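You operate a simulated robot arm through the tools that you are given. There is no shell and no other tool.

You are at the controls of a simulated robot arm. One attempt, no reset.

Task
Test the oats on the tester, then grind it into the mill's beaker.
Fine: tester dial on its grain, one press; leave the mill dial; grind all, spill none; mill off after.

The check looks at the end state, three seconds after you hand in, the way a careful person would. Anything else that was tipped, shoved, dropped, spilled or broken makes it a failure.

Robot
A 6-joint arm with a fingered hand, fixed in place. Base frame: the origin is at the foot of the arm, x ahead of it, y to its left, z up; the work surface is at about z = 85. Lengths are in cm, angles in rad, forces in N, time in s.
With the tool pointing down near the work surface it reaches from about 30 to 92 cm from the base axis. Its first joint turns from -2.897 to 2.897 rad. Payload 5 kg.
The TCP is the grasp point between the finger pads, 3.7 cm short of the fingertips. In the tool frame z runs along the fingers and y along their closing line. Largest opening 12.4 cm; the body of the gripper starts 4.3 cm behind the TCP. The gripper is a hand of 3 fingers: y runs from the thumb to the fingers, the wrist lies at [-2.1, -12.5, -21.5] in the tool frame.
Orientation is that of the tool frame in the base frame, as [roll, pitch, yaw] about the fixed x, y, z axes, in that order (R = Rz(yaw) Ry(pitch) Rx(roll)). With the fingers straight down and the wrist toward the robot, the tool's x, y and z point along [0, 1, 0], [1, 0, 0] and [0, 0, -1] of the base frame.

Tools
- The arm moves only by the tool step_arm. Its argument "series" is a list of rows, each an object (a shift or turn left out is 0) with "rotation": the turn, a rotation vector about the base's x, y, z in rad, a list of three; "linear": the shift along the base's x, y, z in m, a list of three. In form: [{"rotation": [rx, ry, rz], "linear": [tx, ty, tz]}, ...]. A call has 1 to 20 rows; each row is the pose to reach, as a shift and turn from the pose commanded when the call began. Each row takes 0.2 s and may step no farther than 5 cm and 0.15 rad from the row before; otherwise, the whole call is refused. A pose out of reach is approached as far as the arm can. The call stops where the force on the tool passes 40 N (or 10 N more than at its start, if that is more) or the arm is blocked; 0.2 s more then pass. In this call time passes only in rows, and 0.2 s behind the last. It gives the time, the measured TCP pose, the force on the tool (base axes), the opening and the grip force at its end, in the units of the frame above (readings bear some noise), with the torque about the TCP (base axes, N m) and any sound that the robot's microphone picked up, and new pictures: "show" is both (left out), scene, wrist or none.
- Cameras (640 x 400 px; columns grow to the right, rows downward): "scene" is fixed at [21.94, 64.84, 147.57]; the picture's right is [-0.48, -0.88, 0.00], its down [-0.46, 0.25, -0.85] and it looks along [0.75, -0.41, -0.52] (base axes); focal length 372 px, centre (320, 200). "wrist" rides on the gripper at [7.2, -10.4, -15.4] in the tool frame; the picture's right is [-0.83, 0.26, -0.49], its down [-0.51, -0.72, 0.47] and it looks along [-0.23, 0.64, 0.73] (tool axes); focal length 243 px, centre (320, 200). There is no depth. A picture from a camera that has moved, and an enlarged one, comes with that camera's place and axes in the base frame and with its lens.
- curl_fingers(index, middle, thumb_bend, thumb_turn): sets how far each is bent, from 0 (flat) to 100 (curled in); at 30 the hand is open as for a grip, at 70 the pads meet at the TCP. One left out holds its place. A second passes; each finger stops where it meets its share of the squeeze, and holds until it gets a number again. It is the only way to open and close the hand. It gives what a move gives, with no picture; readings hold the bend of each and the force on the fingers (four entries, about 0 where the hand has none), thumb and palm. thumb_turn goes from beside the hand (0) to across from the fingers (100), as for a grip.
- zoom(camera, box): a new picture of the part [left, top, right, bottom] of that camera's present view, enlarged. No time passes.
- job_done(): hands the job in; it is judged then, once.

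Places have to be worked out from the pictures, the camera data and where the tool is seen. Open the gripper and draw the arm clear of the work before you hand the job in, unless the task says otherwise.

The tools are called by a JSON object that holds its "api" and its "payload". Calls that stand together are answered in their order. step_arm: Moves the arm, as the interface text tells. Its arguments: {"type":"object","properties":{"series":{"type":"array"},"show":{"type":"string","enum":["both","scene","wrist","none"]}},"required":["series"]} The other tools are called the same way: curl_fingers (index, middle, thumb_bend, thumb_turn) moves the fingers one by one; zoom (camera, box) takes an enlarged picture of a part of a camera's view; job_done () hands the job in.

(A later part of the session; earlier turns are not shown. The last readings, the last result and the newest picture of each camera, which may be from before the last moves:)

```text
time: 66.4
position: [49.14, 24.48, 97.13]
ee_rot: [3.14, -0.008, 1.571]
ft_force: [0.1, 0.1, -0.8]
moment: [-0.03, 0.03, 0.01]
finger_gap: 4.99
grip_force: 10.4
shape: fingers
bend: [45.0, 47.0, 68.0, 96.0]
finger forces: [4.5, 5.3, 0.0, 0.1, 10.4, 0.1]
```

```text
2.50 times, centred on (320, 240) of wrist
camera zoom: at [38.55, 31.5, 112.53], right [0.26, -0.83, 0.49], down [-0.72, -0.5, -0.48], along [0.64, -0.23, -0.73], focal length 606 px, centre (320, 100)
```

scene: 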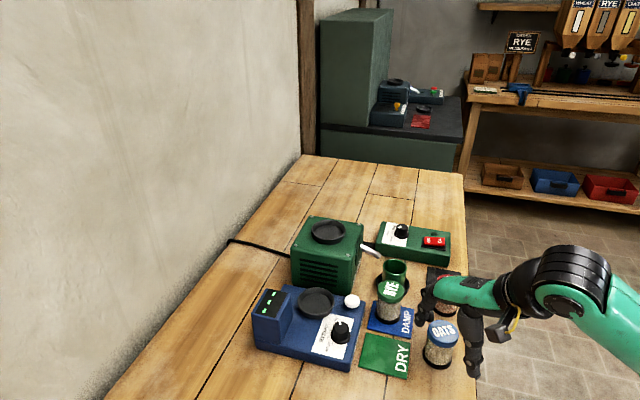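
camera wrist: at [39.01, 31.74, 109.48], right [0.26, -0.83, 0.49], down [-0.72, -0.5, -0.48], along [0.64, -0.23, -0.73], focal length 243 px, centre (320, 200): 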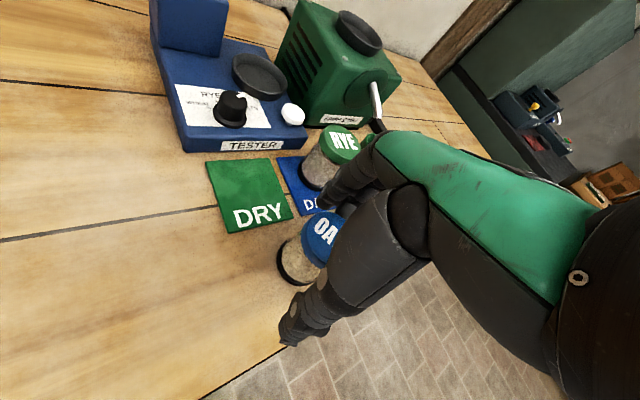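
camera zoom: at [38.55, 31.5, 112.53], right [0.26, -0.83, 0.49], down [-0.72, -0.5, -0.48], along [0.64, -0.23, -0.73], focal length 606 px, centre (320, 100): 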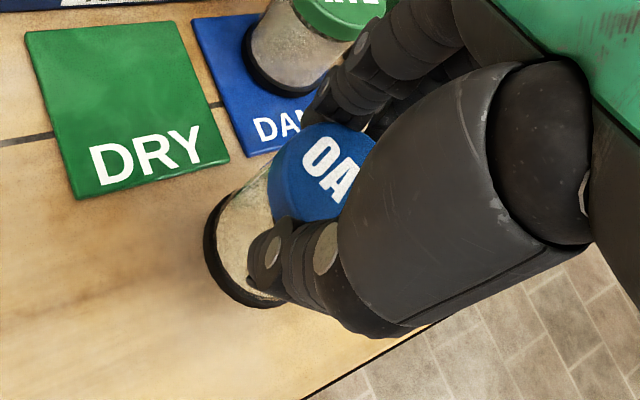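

Jar bottom is now 9 cm below TCP. Carrying it to the tester again, slightly lower-risk path over the dial side.

{"api": "step_arm", "payload": {"series": [{"linear": [0, 0.01, 0.02]}, {"linear": [0, 0.025, 0.04]}, {"linear": [0.005, 0.045, 0.055]}, {"linear": [0.01, 0.065, 0.058]}, {"linear": [0.02, 0.085, 0.058]}, {"linear": [0.03, 0.103, 0.058]}, {"linear": [0.045, 0.118, 0.058], "rotation": [0, 0, -0.08]}, {"linear": [0.062, 0.13, 0.058], "rotation": [0, 0, -0.17]}, {"linear": [0.08, 0.138, 0.058], "rotation": [0, 0, -0.26]}, {"linear": [0.1, 0.145, 0.058], "rotation": [0, 0, -0.36]}, {"linear": [0.12, 0.151, 0.058], "rotation": [0, 0, -0.46]}, {"linear": [0.14, 0.156, 0.058], "rotation": [0, 0, -0.56]}, {"linear": [0.16, 0.16, 0.058], "rotation": [0, 0, -0.65]}, {"linear": [0.18, 0.163, 0.058], "rotation": [0, 0, -0.72]}, {"linear": [0.198, 0.165, 0.058], "rotation": [0, 0, -0.77]}]}}

{"api": "zoom", "payload": {"camera": "scene", "box": [270, 220, 370, 330]}}

{"api": "zoom", "payload": {"camera": "wrist", "box": [200, 130, 380, 310]}}

```text
time: 69.6
position: [68.71, 41.11, 102.92]
ee_rot: [3.141, -0.008, 0.8]
ft_force: [-0.8, 0.0, -1.6]
moment: [0.06, 0.01, 0.0]
finger_gap: 4.96
grip_force: 9.9
shape: fingers
bend: [45.0, 47.0, 68.0, 96.0]
finger forces: [4.4, 5.4, 0.1, 0.0, 10.2, 0.0]
camera wrist: at [66.16, 53.53, 118.43], right [-0.4, -0.78, 0.49], down [-0.87, 0.14, -0.48], along [0.3, -0.61, -0.73], focal length 243 px, centre (320, 200)
```

scene: 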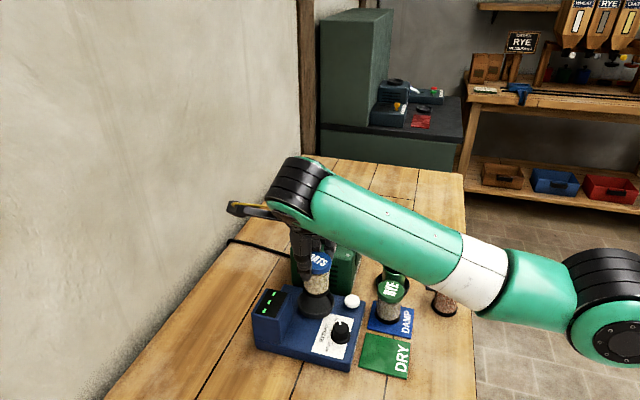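
wrist: 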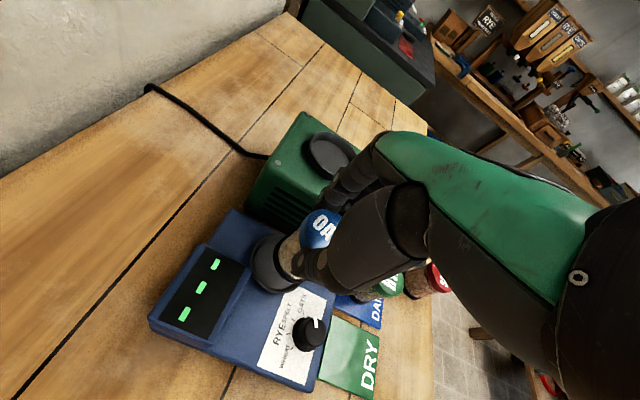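

```text
3.64 times, centred on (320, 275) of scene
camera zoom: at [21.94, 64.84, 147.57], right [-0.48, -0.88, 0.0], down [-0.46, 0.25, -0.85], along [0.75, -0.41, -0.52], focal length 1352 px, centre (320, -73)
```

zoom: 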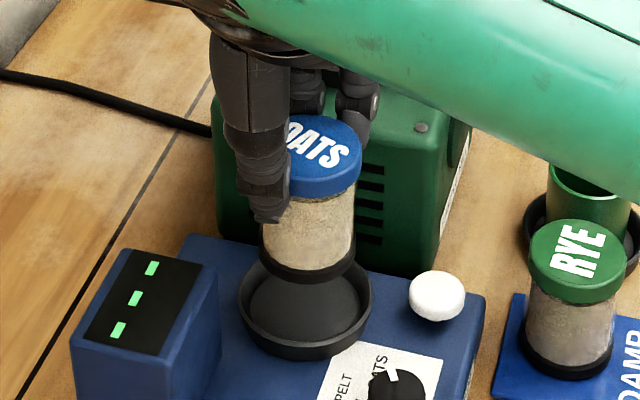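

```text
2.22 times, centred on (290, 220) of wrist
camera zoom: at [66.16, 53.53, 118.43], right [-0.4, -0.78, 0.49], down [-0.87, 0.14, -0.48], along [0.3, -0.61, -0.73], focal length 539 px, centre (387, 156)
```

zoom: 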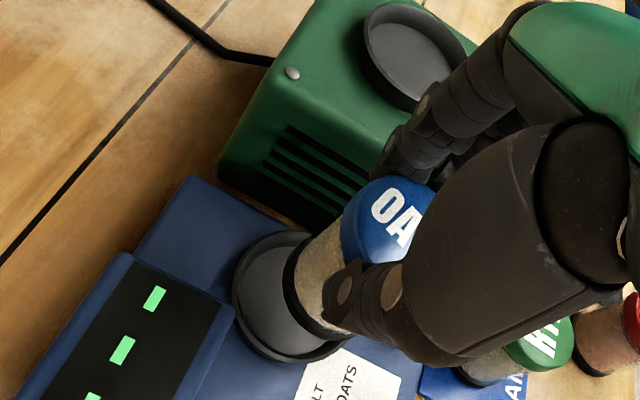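

Now the view is clear. Jar bottom is at z≈93.9 and sits ~1 cm short of the pan centre in x; correcting (+0.95, −0.2) and lowering 2.5 cm.

{"api": "step_arm", "payload": {"series": [{"linear": [0.005, -0.001, 0]}, {"linear": [0.0095, -0.002, -0.003]}, {"linear": [0.0095, -0.002, -0.012]}, {"linear": [0.0095, -0.002, -0.02]}, {"linear": [0.0095, -0.002, -0.025]}]}}

{"api": "zoom", "payload": {"camera": "scene", "box": [285, 250, 350, 325]}}

{"api": "zoom", "payload": {"camera": "wrist", "box": [230, 160, 340, 290]}}

```text
time: 70.8
position: [69.67, 40.81, 100.36]
ee_rot: [3.14, -0.008, 0.8]
ft_force: [-0.6, -0.4, -1.8]
moment: [0.03, 0.01, 0.0]
finger_gap: 4.96
grip_force: 10.0
shape: fingers
bend: [45.0, 47.0, 68.0, 96.0]
finger forces: [4.4, 5.4, 0.1, 0.1, 10.2, 0.0]
camera wrist: at [67.18, 53.16, 115.85], right [-0.39, -0.78, 0.49], down [-0.87, 0.14, -0.48], along [0.3, -0.61, -0.73], focal length 243 px, centre (320, 200)
```

scene: 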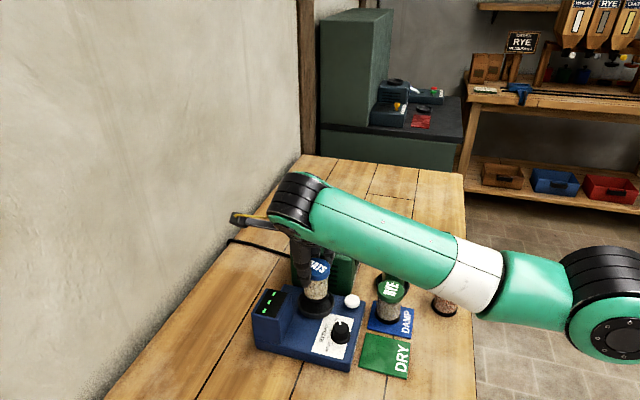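
wrist: 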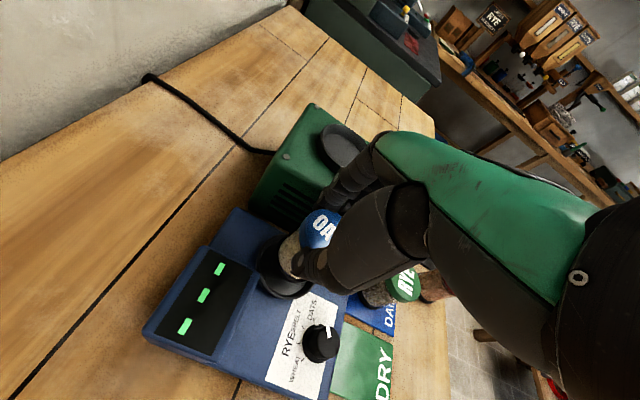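

```text
5.33 times, centred on (318, 288) of scene
camera zoom: at [21.94, 64.84, 147.57], right [-0.48, -0.88, 0.0], down [-0.46, 0.25, -0.85], along [0.75, -0.41, -0.52], focal length 1983 px, centre (333, -267)
```

zoom: 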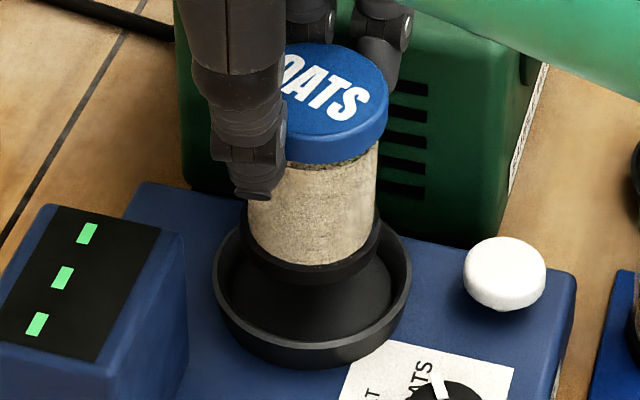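

```text
3.08 times, centred on (285, 225) of wrist
camera zoom: at [67.18, 53.16, 115.85], right [-0.39, -0.78, 0.49], down [-0.87, 0.14, -0.48], along [0.3, -0.61, -0.73], focal length 746 px, centre (428, 123)
```

zoom: 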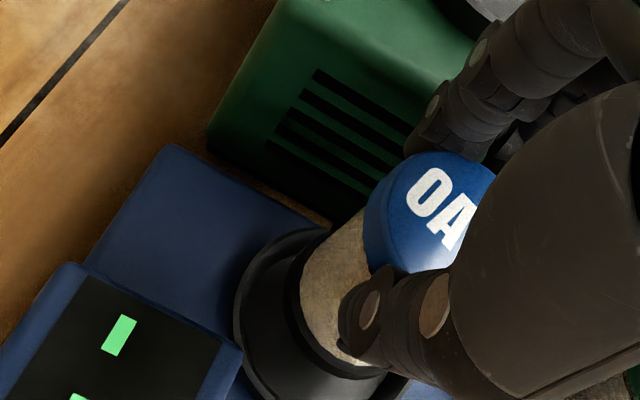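

Aligned within a few mm and no contact. Nudging +0.2 x and lowering another 1.3 cm.

{"api": "step_arm", "payload": {"series": [{"linear": [0.001, 0.0005, -0.003]}, {"linear": [0.002, 0.0005, -0.008]}, {"linear": [0.002, 0.0005, -0.013]}], "show": "none"}}

{"api": "zoom", "payload": {"camera": "scene", "box": [295, 275, 340, 325]}}

{"api": "zoom", "payload": {"camera": "wrist", "box": [250, 200, 320, 290]}}

```text
time: 71.6
position: [69.91, 40.56, 99.16]
ee_rot: [3.141, -0.009, 0.801]
ft_force: [0.6, 0.1, -2.0]
moment: [0.01, 0.03, -0.01]
finger_gap: 4.99
grip_force: 9.7
shape: fingers
bend: [45.0, 47.0, 68.0, 96.0]
finger forces: [4.6, 5.4, 0.0, 0.0, 10.2, 0.0]
```

```text
8.00 times, centred on (318, 300) of scene
camera zoom: at [21.94, 64.84, 147.57], right [-0.48, -0.88, 0.0], down [-0.46, 0.25, -0.85], along [0.75, -0.41, -0.52], focal length 2975 px, centre (340, -600)
```

zoom: 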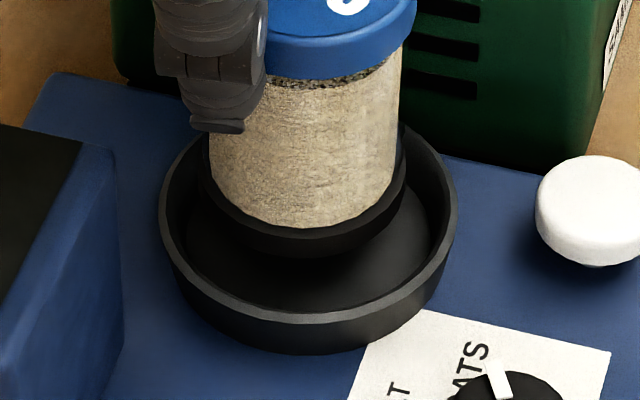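

```text
4.44 times, centred on (285, 245) of wrist
camera zoom: at [67.44, 53.13, 114.52], right [-0.39, -0.78, 0.49], down [-0.87, 0.14, -0.48], along [0.3, -0.61, -0.73], focal length 1078 px, centre (476, 0)
```

zoom: 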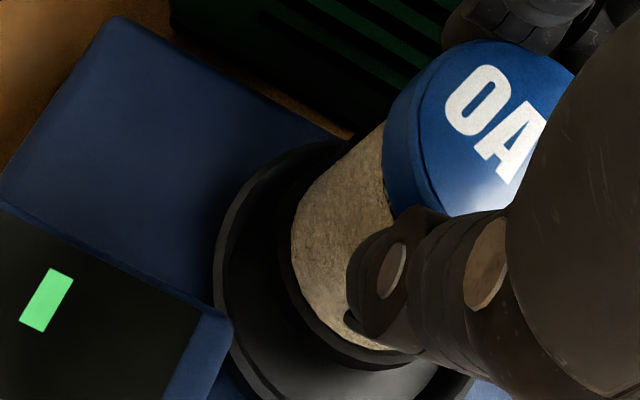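

Jar ring is centred over the pan in the scene view. Lowering further in small steps watching the force.

{"api": "step_arm", "payload": {"series": [{"linear": [0, 0, -0.004]}, {"linear": [0, 0, -0.008]}, {"linear": [0, 0, -0.011]}], "show": "none"}}

{"api": "zoom", "payload": {"camera": "scene", "box": [295, 275, 340, 325]}}

{"api": "zoom", "payload": {"camera": "wrist", "box": [250, 200, 320, 290]}}

```text
time: 72.4
position: [69.96, 40.73, 97.95]
ee_rot: [3.139, -0.01, 0.8]
ft_force: [0.0, 0.0, -3.3]
moment: [0.0, 0.03, 0.05]
finger_gap: 4.97
grip_force: 9.7
shape: fingers
bend: [45.0, 47.0, 68.0, 96.0]
finger forces: [4.5, 5.5, 0.0, 0.0, 10.2, 0.0]
```

```text
8.00 times, centred on (318, 300) of scene
camera zoom: at [21.94, 64.84, 147.57], right [-0.48, -0.88, 0.0], down [-0.46, 0.25, -0.85], along [0.75, -0.41, -0.52], focal length 2975 px, centre (340, -600)
```

zoom: 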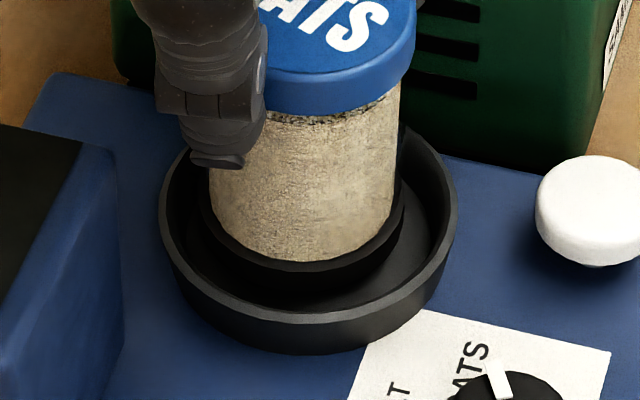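

```text
4.44 times, centred on (285, 245) of wrist
camera zoom: at [67.37, 53.17, 113.4], right [-0.39, -0.78, 0.48], down [-0.87, 0.14, -0.48], along [0.3, -0.61, -0.73], focal length 1078 px, centre (476, 0)
```

zoom: 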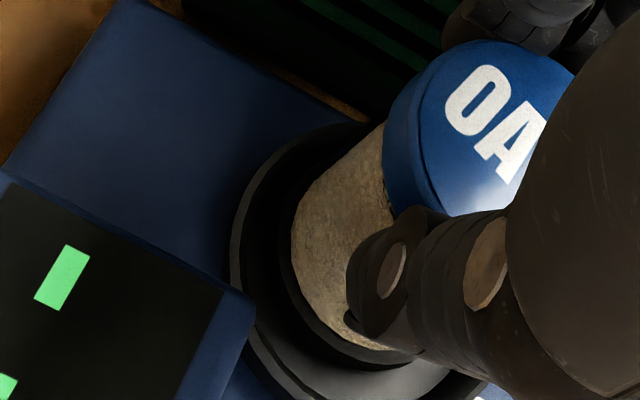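

The base is now inside the rim with no contact. Final millimetre steps down.

{"api": "step_arm", "payload": {"series": [{"linear": [0.0005, -0.0005, -0.002]}, {"linear": [0.0005, -0.0005, -0.004]}], "show": "none"}}

{"api": "step_arm", "payload": {"series": [{"linear": [0, 0, -0.001]}, {"linear": [0, 0, -0.002]}], "show": "none"}}

```text
time: 73.0
position: [70.1, 40.69, 97.65]
ee_rot: [3.141, -0.007, 0.8]
ft_force: [-0.3, 0.5, -1.4]
moment: [0.04, 0.01, 0.02]
finger_gap: 4.98
grip_force: 10.0
shape: fingers
bend: [45.0, 47.0, 68.0, 96.0]
finger forces: [4.6, 5.4, 0.0, 0.1, 10.3, 0.0]
```

```text
time: 73.6
position: [70.0, 40.59, 97.6]
ee_rot: [3.138, -0.01, 0.799]
ft_force: [0.4, 1.8, 6.2]
moment: [-0.03, -0.1, 0.06]
finger_gap: 4.96
grip_force: 11.3
shape: fingers
bend: [45.0, 47.0, 68.0, 96.0]
finger forces: [5.6, 5.2, 0.0, 0.1, 11.5, 0.1]
```

Seated (force +6 N). Checking visually before release.

{"api": "zoom", "payload": {"camera": "scene", "box": [290, 255, 345, 325]}}

{"api": "zoom", "payload": {"camera": "wrist", "box": [220, 130, 370, 290]}}

```text
5.71 times, centred on (318, 290) of scene
camera zoom: at [21.94, 64.84, 147.57], right [-0.48, -0.88, 0.0], down [-0.46, 0.25, -0.85], along [0.75, -0.41, -0.52], focal length 2125 px, centre (334, -314)
```

zoom: 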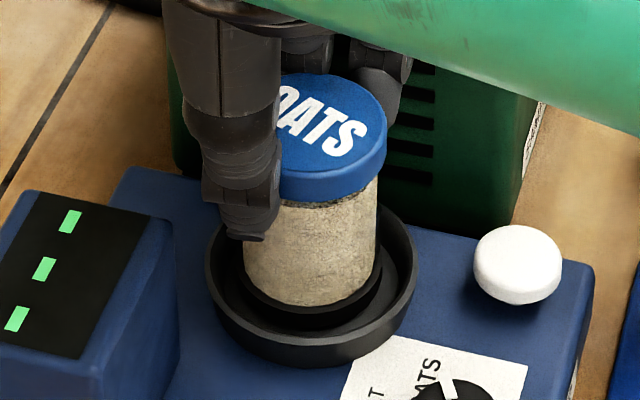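

```text
2.50 times, centred on (295, 210) of wrist
camera zoom: at [67.45, 53.1, 112.95], right [-0.4, -0.78, 0.48], down [-0.87, 0.14, -0.48], along [0.31, -0.61, -0.73], focal length 606 px, centre (382, 175)
```

zoom: 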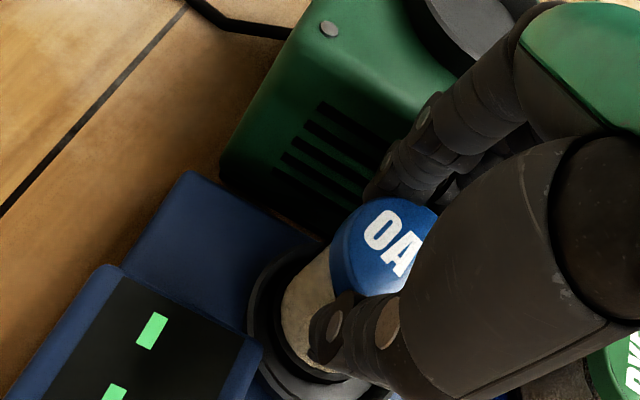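

The jar stands in the pan. Releasing: thumb opens mostly, fingers just a little.

{"api": "curl_fingers", "payload": {"index": 43, "middle": 45, "thumb_bend": 58}}

{"api": "curl_fingers", "payload": {"index": 41, "middle": 42, "thumb_bend": 48}}

{"api": "zoom", "payload": {"camera": "scene", "box": [280, 245, 345, 325]}}

{"api": "zoom", "payload": {"camera": "wrist", "box": [220, 130, 370, 290]}}

```text
time: 74.6
position: [70.05, 40.6, 97.41]
ee_rot: [3.139, -0.008, 0.799]
ft_force: [-3.8, 2.1, -0.3]
moment: [0.0, 0.05, -0.1]
finger_gap: 6.73
grip_force: 2.4
shape: fingers
bend: [43.0, 46.0, 57.0, 97.0]
finger forces: [0.0, 3.6, 0.1, 0.1, 0.1, 0.1]
```

```text
time: 75.6
position: [69.97, 40.79, 97.32]
ee_rot: [3.139, -0.009, 0.802]
ft_force: [-5.5, 5.3, -1.8]
moment: [0.11, 0.05, -0.17]
finger_gap: 8.42
grip_force: 4.0
shape: fingers
bend: [41.0, 46.0, 48.0, 97.0]
finger forces: [0.0, 8.1, 0.1, 0.0, 0.1, 0.0]
```

```text
5.00 times, centred on (312, 285) of scene
camera zoom: at [21.94, 64.84, 147.57], right [-0.48, -0.88, 0.0], down [-0.46, 0.25, -0.85], along [0.75, -0.41, -0.52], focal length 1859 px, centre (358, -225)
```

zoom: 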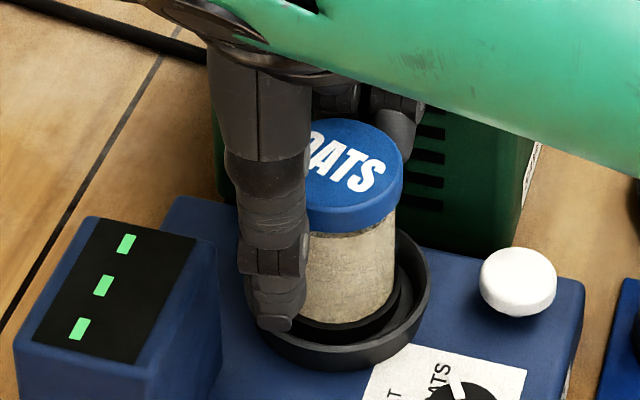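

```text
2.50 times, centred on (295, 210) of wrist
camera zoom: at [67.43, 53.11, 112.83], right [-0.39, -0.78, 0.49], down [-0.87, 0.14, -0.48], along [0.3, -0.61, -0.73], focal length 606 px, centre (382, 175)
```

zoom: 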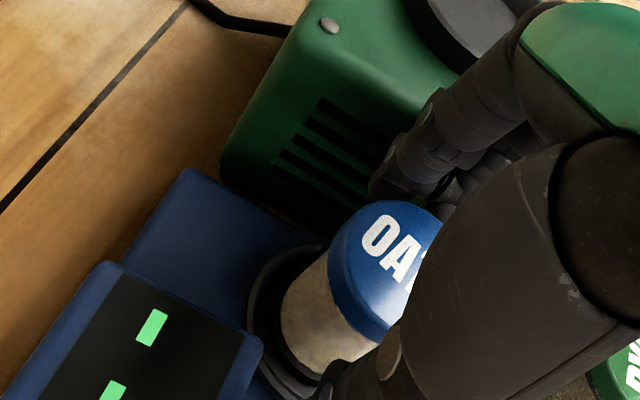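

The middle finger is lightly pressing the mill (8 N); relaxing it to its actual bend, then rising straight up.

{"api": "curl_fingers", "payload": {"middle": 46, "index": 43}}

{"api": "step_arm", "payload": {"series": [{"linear": [0, 0, 0.005]}, {"linear": [0, 0, 0.015]}, {"linear": [0, 0, 0.03]}], "show": "none"}}

{"api": "zoom", "payload": {"camera": "scene", "box": [280, 235, 345, 325]}}

```text
time: 76.6
position: [70.02, 40.69, 97.37]
ee_rot: [3.138, -0.008, 0.798]
ft_force: [-0.5, 1.1, 0.9]
moment: [-0.04, -0.06, -0.03]
finger_gap: 8.16
grip_force: 1.6
shape: fingers
bend: [43.0, 47.0, 48.0, 97.0]
finger forces: [0.0, 2.4, 0.1, 0.1, 0.0, 0.0]
```

```text
time: 77.4
position: [70.07, 40.67, 100.4]
ee_rot: [3.138, -0.009, 0.799]
ft_force: [-0.8, -0.1, 0.3]
moment: [0.04, 0.02, 0.01]
finger_gap: 8.17
grip_force: 0.2
shape: fingers
bend: [43.0, 46.0, 48.0, 97.0]
finger forces: [0.0, 0.0, 0.0, 0.0, 0.0, 0.0]
```

```text
4.44 times, centred on (312, 280) of scene
camera zoom: at [21.94, 64.84, 147.57], right [-0.48, -0.88, 0.0], down [-0.46, 0.25, -0.85], along [0.75, -0.41, -0.52], focal length 1653 px, centre (353, -156)
```

zoom: 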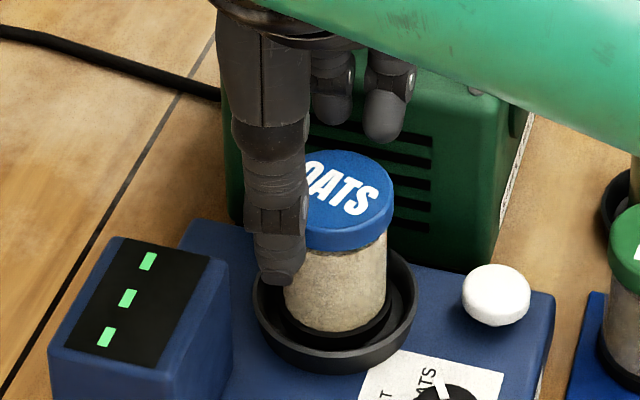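

The jar stands freely in the pan. Rising and backing away, restoring yaw, then forming a pointing index finger for the button.

{"api": "step_arm", "payload": {"series": [{"linear": [0, 0, 0.02]}, {"linear": [-0.01, 0, 0.035], "rotation": [0, 0, 0.05]}, {"linear": [-0.03, -0.005, 0.04], "rotation": [0, 0, 0.15]}, {"linear": [-0.05, -0.015, 0.04], "rotation": [0, 0, 0.25]}, {"linear": [-0.07, -0.025, 0.04], "rotation": [0, 0, 0.35]}, {"linear": [-0.09, -0.035, 0.04], "rotation": [0, 0, 0.45]}, {"linear": [-0.105, -0.045, 0.04], "rotation": [0, 0, 0.55]}, {"linear": [-0.115, -0.055, 0.04], "rotation": [0, 0, 0.65]}, {"linear": [-0.12, -0.065, 0.04], "rotation": [0, 0, 0.77]}], "show": "none"}}

{"api": "curl_fingers", "payload": {"index": 35, "middle": 100, "thumb_bend": 80}}

{"api": "step_arm", "payload": {"series": [{"linear": [0, 0, 0]}]}}

{"api": "zoom", "payload": {"camera": "scene", "box": [280, 180, 440, 340]}}

{"api": "zoom", "payload": {"camera": "wrist", "box": [200, 130, 400, 330]}}

```text
time: 79.4
position: [57.99, 34.16, 104.37]
ee_rot: [3.138, -0.009, 1.574]
ft_force: [-0.3, -0.5, 0.2]
moment: [-0.01, -0.03, -0.01]
finger_gap: 8.17
grip_force: 0.1
shape: fingers
bend: [43.0, 46.0, 48.0, 97.0]
finger forces: [0.0, 0.0, 0.0, 0.0, 0.0, 0.1]
```

```text
time: 80.4
position: [58.05, 34.15, 104.31]
ee_rot: [3.14, -0.01, 1.57]
ft_force: [0.4, 0.3, 0.3]
moment: [0.0, 0.03, -0.02]
finger_gap: 3.91
grip_force: 0.1
shape: fingers
bend: [35.0, 100.0, 80.0, 97.0]
finger forces: [0.0, 0.0, 0.0, 0.0, 0.1, 0.0]
```

```text
time: 80.8
position: [58.08, 34.19, 104.29]
ee_rot: [3.139, -0.01, 1.572]
ft_force: [-0.4, 0.7, -1.3]
moment: [-0.01, -0.02, 0.01]
finger_gap: 3.88
grip_force: 0.2
shape: fingers
bend: [35.0, 100.0, 80.0, 97.0]
finger forces: [0.0, 0.0, 0.1, 0.0, 0.0, 0.1]
camera wrist: at [47.53, 41.32, 119.75], right [0.26, -0.83, 0.49], down [-0.72, -0.5, -0.48], along [0.64, -0.23, -0.73], focal length 243 px, centre (320, 200)
```

scene: 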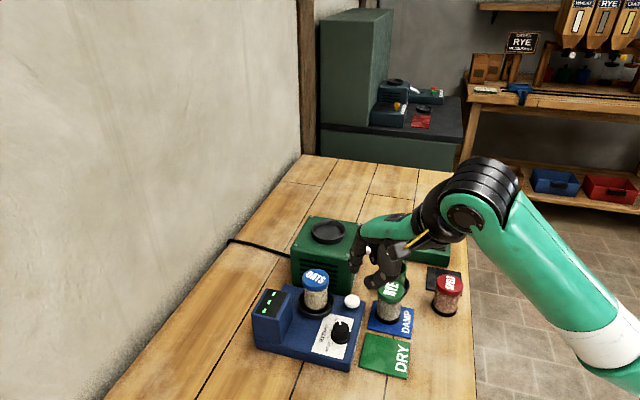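
wrist: 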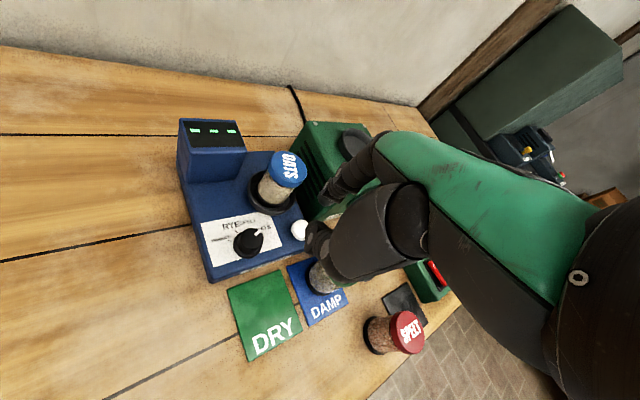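

```text
2.50 times, centred on (360, 260) of scene
camera zoom: at [21.94, 64.84, 147.57], right [-0.48, -0.88, 0.0], down [-0.46, 0.25, -0.85], along [0.75, -0.41, -0.52], focal length 930 px, centre (220, 50)
```

zoom: 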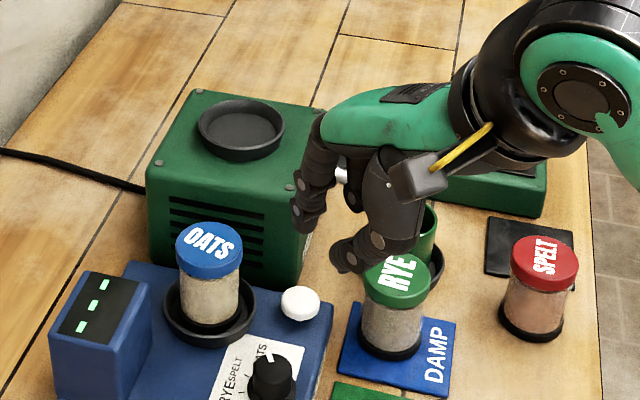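

```text
2.00 times, centred on (300, 230) of wrist
camera zoom: at [47.53, 41.32, 119.75], right [0.26, -0.83, 0.49], down [-0.72, -0.5, -0.48], along [0.64, -0.23, -0.73], focal length 485 px, centre (360, 140)
```

zoom: 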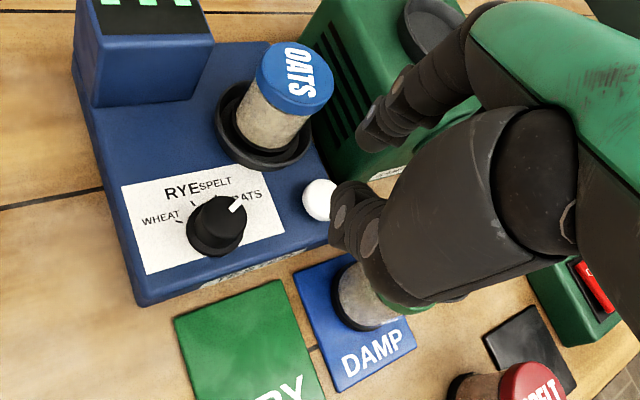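

Jar is well seated. The index tip is at about TCP + (6.0, 0.7, −3.8). Button at ≈ (67.0, 33.0). Moving the index tip above the button.

{"api": "step_arm", "payload": {"series": [{"linear": [0.01, -0.007, 0]}, {"linear": [0.02, -0.014, -0.01]}, {"linear": [0.029, -0.019, -0.03]}, {"linear": [0.029, -0.019, -0.055]}]}}

{"api": "zoom", "payload": {"camera": "scene", "box": [310, 240, 410, 330]}}

{"api": "zoom", "payload": {"camera": "wrist", "box": [250, 130, 370, 280]}}

```text
time: 81.8
position: [60.83, 32.18, 98.82]
ee_rot: [3.14, -0.01, 1.571]
ft_force: [-0.4, -0.1, -0.2]
moment: [0.01, 0.0, -0.03]
finger_gap: 3.95
grip_force: 0.1
shape: fingers
bend: [35.0, 100.0, 80.0, 97.0]
finger forces: [0.1, 0.1, 0.0, 0.0, 0.1, 0.0]
camera wrist: at [50.38, 39.3, 114.29], right [0.26, -0.83, 0.49], down [-0.72, -0.5, -0.48], along [0.64, -0.23, -0.73], focal length 243 px, centre (320, 200)
```

scene: 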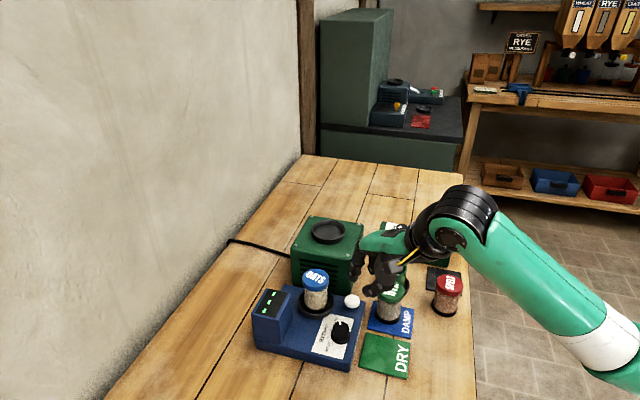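
wrist: 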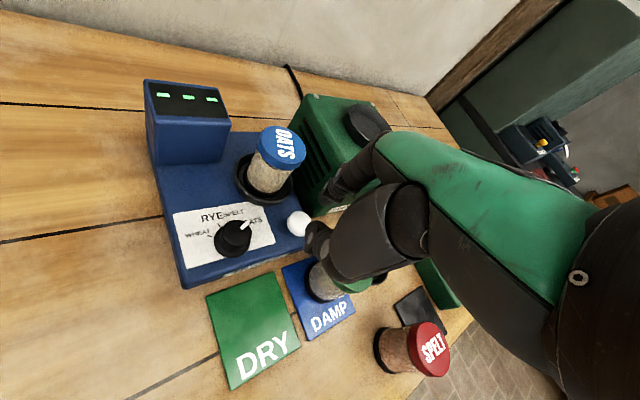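

```text
4.44 times, centred on (360, 285) of scene
camera zoom: at [21.94, 64.84, 147.57], right [-0.48, -0.88, 0.0], down [-0.46, 0.25, -0.85], along [0.75, -0.41, -0.52], focal length 1653 px, centre (142, -178)
```

zoom: 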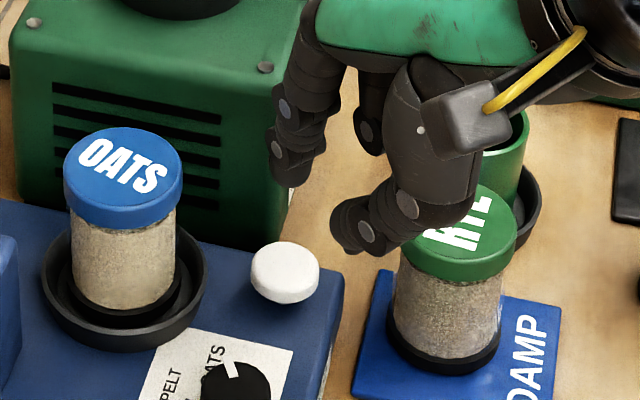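

```text
2.67 times, centred on (310, 205) of wrist
camera zoom: at [50.38, 39.3, 114.29], right [0.26, -0.83, 0.49], down [-0.72, -0.5, -0.48], along [0.64, -0.23, -0.73], focal length 647 px, centre (347, 187)
```

zoom: 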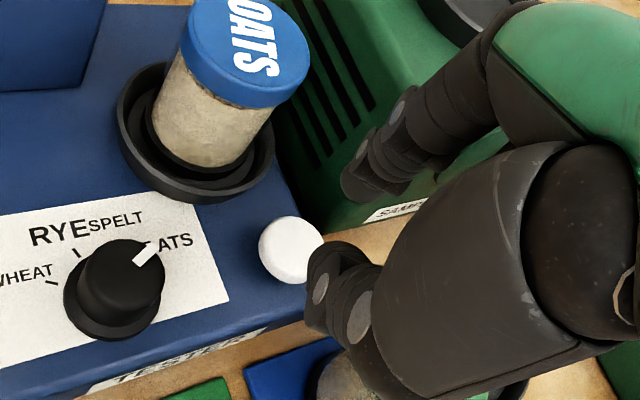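

Index tip is directly above the button in both views (~5 cm up). Lowering 4 cm, then checking again.

{"api": "step_arm", "payload": {"series": [{"linear": [-0.001, 0, -0.01]}, {"linear": [-0.001, 0, -0.02]}, {"linear": [-0.001, 0, -0.03]}, {"linear": [-0.001, 0, -0.038]}], "show": "none"}}

{"api": "zoom", "payload": {"camera": "scene", "box": [310, 250, 410, 330]}}

{"api": "zoom", "payload": {"camera": "wrist", "box": [250, 130, 370, 280]}}

```text
time: 82.8
position: [60.56, 32.22, 95.22]
ee_rot: [3.14, -0.007, 1.571]
ft_force: [0.7, -0.1, 0.3]
moment: [0.01, 0.03, 0.01]
finger_gap: 3.9
grip_force: 0.1
shape: fingers
bend: [35.0, 100.0, 80.0, 97.0]
finger forces: [0.1, 0.0, 0.0, 0.0, 0.0, 0.1]
```

```text
5.00 times, centred on (360, 290) of scene
camera zoom: at [21.94, 64.84, 147.57], right [-0.48, -0.88, 0.0], down [-0.46, 0.25, -0.85], along [0.75, -0.41, -0.52], focal length 1859 px, centre (120, -250)
```

zoom: 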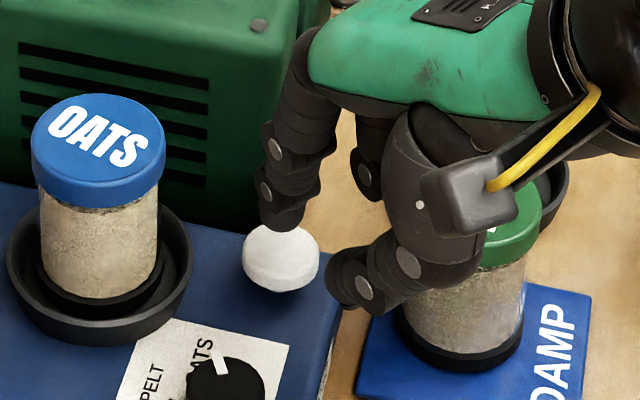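

```text
2.67 times, centred on (310, 205) of wrist
camera zoom: at [50.27, 39.43, 110.55], right [0.26, -0.83, 0.49], down [-0.72, -0.5, -0.48], along [0.64, -0.23, -0.73], focal length 647 px, centre (347, 187)
```

zoom: 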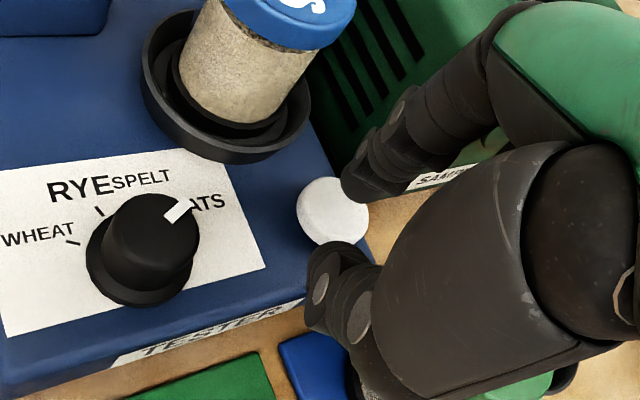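

Tip is centred, ~1.5 cm above the button. Descending slowly in small steps, watching force and sound.

{"api": "step_arm", "payload": {"series": [{"linear": [0, 0, -0.005]}, {"linear": [0, 0, -0.009]}], "show": "none"}}

{"api": "zoom", "payload": {"camera": "scene", "box": [320, 260, 400, 320]}}

{"api": "zoom", "payload": {"camera": "wrist", "box": [270, 150, 350, 250]}}

```text
time: 83.4
position: [60.85, 32.3, 94.19]
ee_rot: [3.14, -0.011, 1.57]
ft_force: [-0.1, 0.0, 0.8]
moment: [-0.01, -0.03, 0.03]
finger_gap: 3.91
grip_force: 0.1
shape: fingers
bend: [35.0, 100.0, 80.0, 97.0]
finger forces: [0.0, 0.0, 0.0, 0.1, 0.0, 0.0]
```

```text
6.67 times, centred on (360, 290) of scene
camera zoom: at [21.94, 64.84, 147.57], right [-0.48, -0.88, 0.0], down [-0.46, 0.25, -0.85], along [0.75, -0.41, -0.52], focal length 2479 px, centre (53, -400)
```

zoom: 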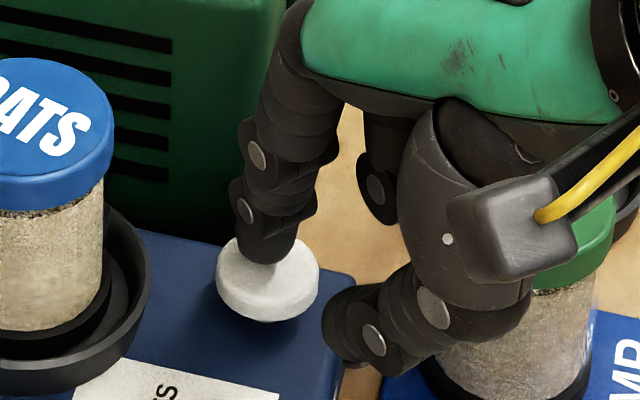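

```text
4.00 times, centred on (310, 200) of wrist
camera zoom: at [50.26, 39.49, 109.67], right [0.26, -0.83, 0.49], down [-0.72, -0.5, -0.48], along [0.64, -0.23, -0.73], focal length 970 px, centre (360, 200)
```

zoom: 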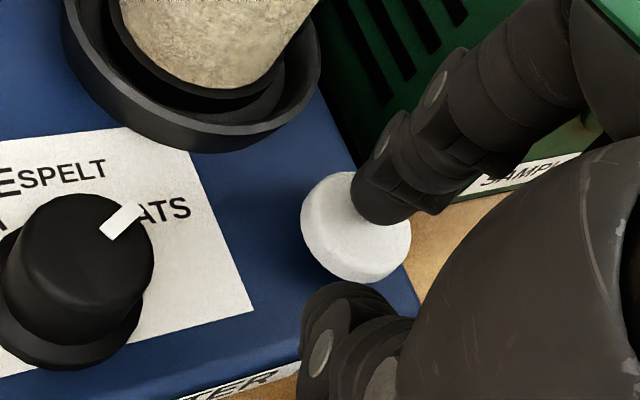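

{"api": "step_arm", "payload": {"series": [{"linear": [0, 0, -0.002]}, {"linear": [0, 0, -0.004]}], "show": "none"}}

{"api": "step_arm", "payload": {"series": [{"linear": [0, 0, -0.002]}], "show": "none"}}

```text
time: 84.0
position: [60.78, 32.34, 93.77]
ee_rot: [3.142, -0.008, 1.571]
ft_force: [-0.2, -0.3, 0.9]
moment: [0.0, -0.06, 0.04]
finger_gap: 3.91
grip_force: 0.1
shape: fingers
bend: [35.0, 100.0, 80.0, 97.0]
finger forces: [0.5, 0.0, 0.1, 0.0, 0.0, 0.0]
```

```text
time: 84.4
position: [60.71, 32.24, 93.77]
ee_rot: [3.139, -0.01, 1.569]
ft_force: [0.1, 0.0, 2.3]
moment: [0.02, -0.07, 0.02]
finger_gap: 3.89
grip_force: 1.1
shape: fingers
bend: [35.0, 100.0, 80.0, 97.0]
finger forces: [1.2, 0.1, 0.0, 0.1, 0.0, 0.0]
```

Touching the button lightly (1–2 N). Pressing a bit further.

{"api": "step_arm", "payload": {"series": [{"linear": [0, 0, -0.001]}, {"linear": [0, 0, -0.002]}], "show": "none"}}

{"api": "zoom", "payload": {"camera": "scene", "box": [240, 270, 380, 350]}}

```text
time: 85.0
position: [60.78, 32.26, 93.33]
ee_rot: [3.138, -0.007, 1.57]
ft_force: [-1.1, -0.2, 1.9]
moment: [0.02, -0.08, 0.0]
finger_gap: 3.86
grip_force: 1.1
shape: fingers
bend: [35.0, 100.0, 80.0, 97.0]
finger forces: [2.1, 0.0, 0.0, 0.0, 0.0, 0.0]
heard: click
```

```text
4.57 times, centred on (310, 310) of scene
camera zoom: at [21.94, 64.84, 147.57], right [-0.48, -0.88, 0.0], down [-0.46, 0.25, -0.85], along [0.75, -0.41, -0.52], focal length 1700 px, centre (366, -303)
```

zoom: 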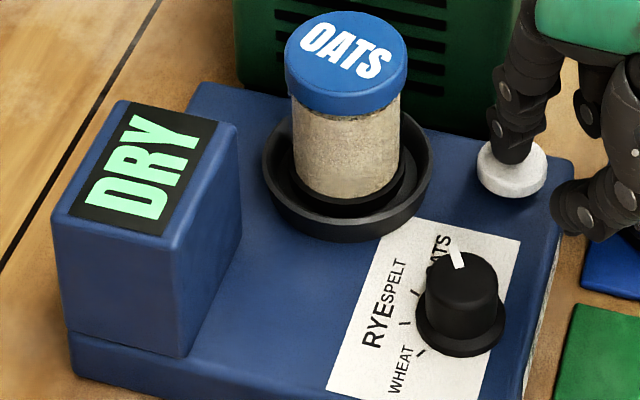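

Click heard and the display reads DRY. Lifting straight off the button.

{"api": "step_arm", "payload": {"series": [{"linear": [0, 0, 0.01]}, {"linear": [0, 0, 0.03]}, {"linear": [0, 0, 0.06]}, {"linear": [-0.005, 0.005, 0.09]}]}}

{"api": "zoom", "payload": {"camera": "scene", "box": [240, 200, 460, 340]}}

{"api": "zoom", "payload": {"camera": "wrist", "box": [140, 80, 380, 280]}}

```text
time: 86.0
position: [60.31, 32.79, 102.25]
ee_rot: [3.138, -0.008, 1.57]
ft_force: [-0.7, -0.1, 0.2]
moment: [0.02, 0.03, -0.03]
finger_gap: 3.93
grip_force: 0.2
shape: fingers
bend: [35.0, 100.0, 80.0, 97.0]
finger forces: [0.0, 0.1, 0.0, 0.0, 0.0, 0.0]
camera wrist: at [49.87, 39.97, 117.77], right [0.26, -0.83, 0.49], down [-0.72, -0.5, -0.48], along [0.64, -0.23, -0.73], focal length 243 px, centre (320, 200)
```

scene: 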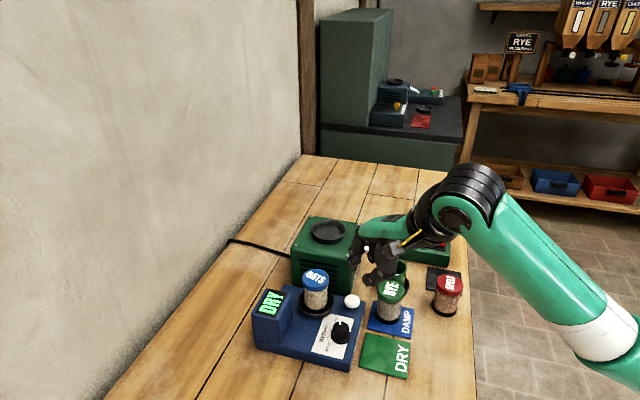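
wrist: 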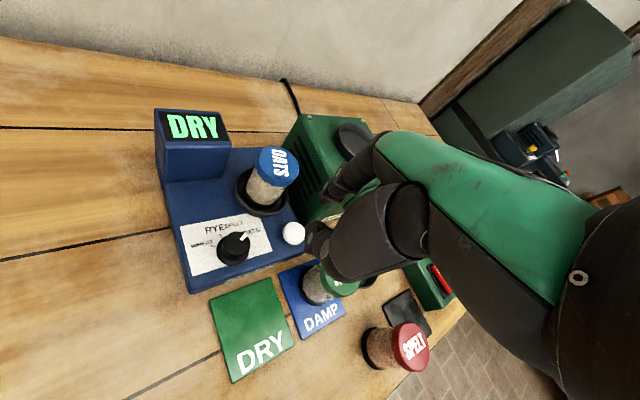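

```text
2.86 times, centred on (350, 270) of scene
camera zoom: at [21.94, 64.84, 147.57], right [-0.48, -0.88, 0.0], down [-0.46, 0.25, -0.85], along [0.75, -0.41, -0.52], focal length 1062 px, centre (234, 0)
```

zoom: 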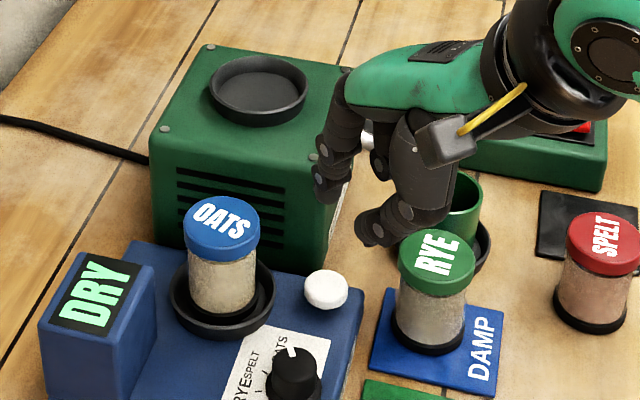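

```text
2.00 times, centred on (260, 180) of wrist
camera zoom: at [49.87, 39.97, 117.77], right [0.26, -0.83, 0.49], down [-0.72, -0.5, -0.48], along [0.64, -0.23, -0.73], focal length 485 px, centre (440, 240)
```

zoom: 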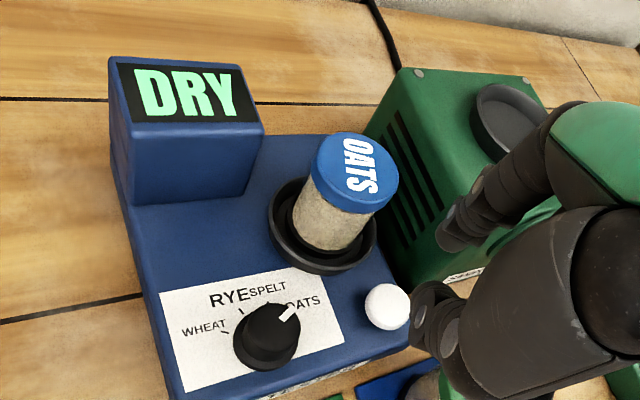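

Next: pick the jar up from the pan using the same proven pose (TCP 70.05, 40.68, yaw 0.80). Setting the fingers, then moving above it.

{"api": "curl_fingers", "payload": {"index": 43, "middle": 45, "thumb_bend": 46}}

{"api": "step_arm", "payload": {"series": [{"linear": [0.0, 0.015, 0.02], "rotation": [0, 0, -0.1]}, {"linear": [0.005, 0.03, 0.022], "rotation": [0, 0, -0.22]}, {"linear": [0.015, 0.045, 0.022], "rotation": [0, 0, -0.34]}, {"linear": [0.03, 0.057, 0.022], "rotation": [0, 0, -0.46]}, {"linear": [0.045, 0.065, 0.022], "rotation": [0, 0, -0.56]}, {"linear": [0.062, 0.072, 0.022], "rotation": [0, 0, -0.66]}, {"linear": [0.08, 0.077, 0.022], "rotation": [0, 0, -0.73]}, {"linear": [0.0974, 0.079, 0.022], "rotation": [0, 0, -0.77]}]}}

{"api": "zoom", "payload": {"camera": "scene", "box": [270, 210, 370, 330]}}

{"api": "zoom", "payload": {"camera": "wrist", "box": [220, 130, 370, 290]}}

```text
time: 87.0
position: [60.34, 32.82, 102.19]
ee_rot: [3.139, -0.007, 1.571]
ft_force: [-0.3, 0.5, -0.2]
moment: [0.01, 0.01, -0.04]
finger_gap: 8.5
grip_force: 0.0
shape: fingers
bend: [43.0, 45.0, 46.0, 97.0]
finger forces: [0.0, 0.0, 0.0, 0.0, 0.0, 0.0]
```

```text
time: 88.8
position: [70.05, 40.76, 104.58]
ee_rot: [3.137, -0.009, 0.798]
ft_force: [-0.2, -0.2, -0.1]
moment: [0.02, 0.0, 0.0]
finger_gap: 8.44
grip_force: 0.0
shape: fingers
bend: [43.0, 45.0, 46.0, 97.0]
finger forces: [0.1, 0.0, 0.1, 0.0, 0.0, 0.0]
camera wrist: at [67.56, 53.13, 120.02], right [-0.4, -0.78, 0.49], down [-0.87, 0.14, -0.48], along [0.3, -0.61, -0.73], focal length 243 px, centre (320, 200)
```

scene: 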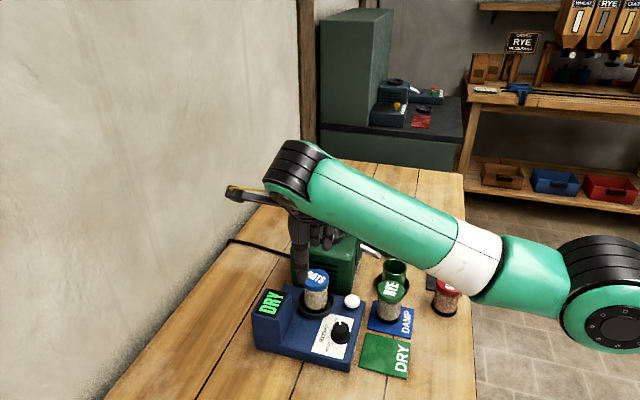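
wrist: 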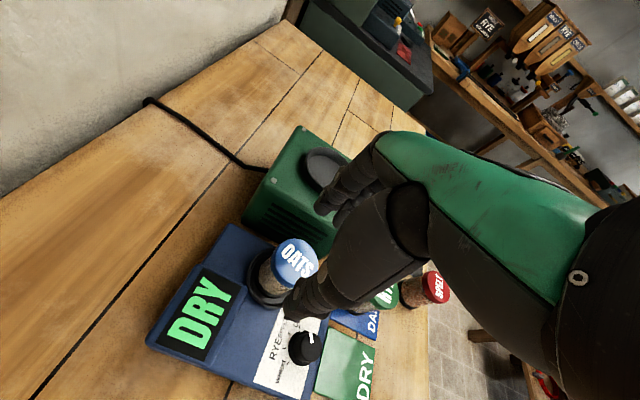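

```text
3.33 times, centred on (320, 270) of scene
camera zoom: at [21.94, 64.84, 147.57], right [-0.48, -0.88, 0.0], down [-0.46, 0.25, -0.85], along [0.75, -0.41, -0.52], focal length 1239 px, centre (320, -33)
```

zoom: 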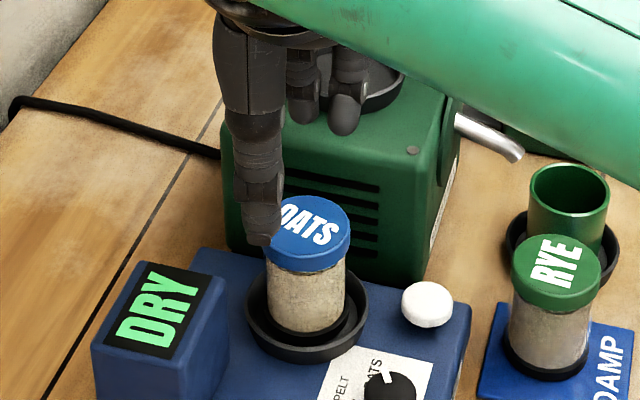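

```text
2.50 times, centred on (295, 210) of wrist
camera zoom: at [67.56, 53.13, 120.02], right [-0.4, -0.78, 0.49], down [-0.87, 0.14, -0.48], along [0.3, -0.61, -0.73], focal length 606 px, centre (382, 175)
```

zoom: 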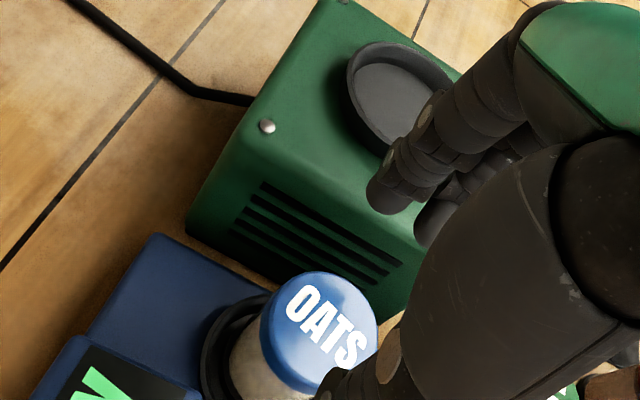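

Pose matches. Descending along the same line with small steps.

{"api": "step_arm", "payload": {"series": [{"linear": [0, -0.0007, -0.02]}, {"linear": [0, -0.0007, -0.04]}, {"linear": [0, -0.0007, -0.05]}, {"linear": [0, -0.0007, -0.06]}, {"linear": [0, -0.0007, -0.068]}], "show": "none"}}

{"api": "zoom", "payload": {"camera": "scene", "box": [280, 245, 345, 325]}}

{"api": "zoom", "payload": {"camera": "wrist", "box": [220, 130, 370, 290]}}

```text
time: 90.0
position: [70.09, 40.61, 97.86]
ee_rot: [3.14, -0.011, 0.802]
ft_force: [-3.0, 2.6, 2.2]
moment: [-0.14, -0.04, -0.06]
finger_gap: 8.5
grip_force: 1.7
shape: fingers
bend: [43.0, 46.0, 46.0, 97.0]
finger forces: [0.1, 3.6, 0.0, 0.1, 0.0, 0.1]
```

```text
5.00 times, centred on (312, 285) of scene
camera zoom: at [21.94, 64.84, 147.57], right [-0.48, -0.88, 0.0], down [-0.46, 0.25, -0.85], along [0.75, -0.41, -0.52], focal length 1859 px, centre (358, -225)
```

zoom: 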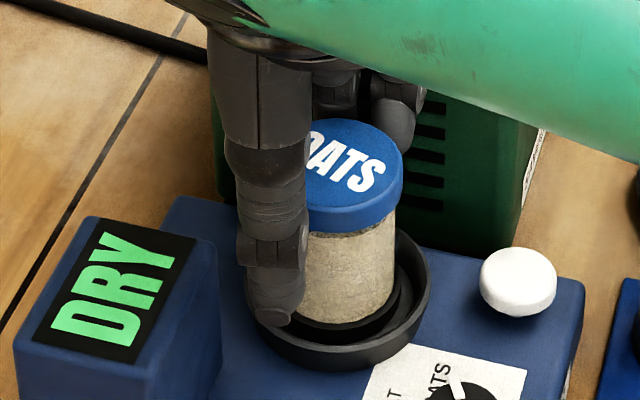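

```text
2.50 times, centred on (295, 210) of wrist
camera zoom: at [67.49, 53.03, 113.34], right [-0.39, -0.78, 0.48], down [-0.87, 0.14, -0.48], along [0.31, -0.61, -0.73], focal length 606 px, centre (382, 175)
```

zoom: 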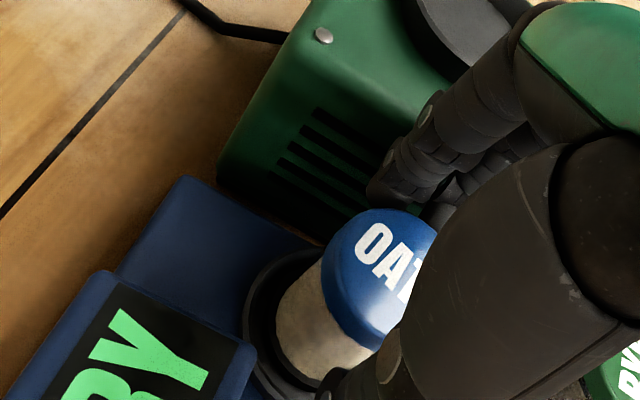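

Around the jar again (middle finger brushing the mill at ~4 N). Closing on the glass.

{"api": "curl_fingers", "payload": {"index": 45, "middle": 48, "thumb_bend": 62}}

{"api": "curl_fingers", "payload": {"index": 46, "middle": 49, "thumb_bend": 70}}

{"api": "zoom", "payload": {"camera": "scene", "box": [280, 245, 345, 325]}}

```text
time: 91.0
position: [70.1, 40.6, 97.79]
ee_rot: [3.139, -0.009, 0.798]
ft_force: [0.4, -0.3, 0.5]
moment: [-0.02, -0.02, 0.04]
finger_gap: 5.79
grip_force: 0.5
shape: fingers
bend: [45.0, 48.0, 62.0, 97.0]
finger forces: [0.0, 0.6, 0.0, 0.0, 0.1, 0.0]
```

```text
time: 92.0
position: [70.06, 40.59, 97.81]
ee_rot: [3.14, -0.009, 0.798]
ft_force: [-1.0, 1.0, 0.3]
moment: [0.01, 0.05, 0.0]
finger_gap: 5.27
grip_force: 4.7
shape: fingers
bend: [45.0, 47.0, 66.0, 97.0]
finger forces: [1.5, 2.8, 0.1, 0.1, 5.1, 0.0]
```

```text
5.00 times, centred on (312, 285) of scene
camera zoom: at [21.94, 64.84, 147.57], right [-0.48, -0.88, 0.0], down [-0.46, 0.25, -0.85], along [0.75, -0.41, -0.52], focal length 1859 px, centre (358, -225)
```

zoom: 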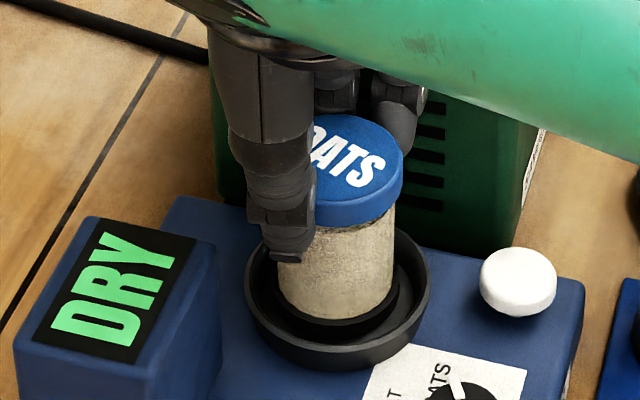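

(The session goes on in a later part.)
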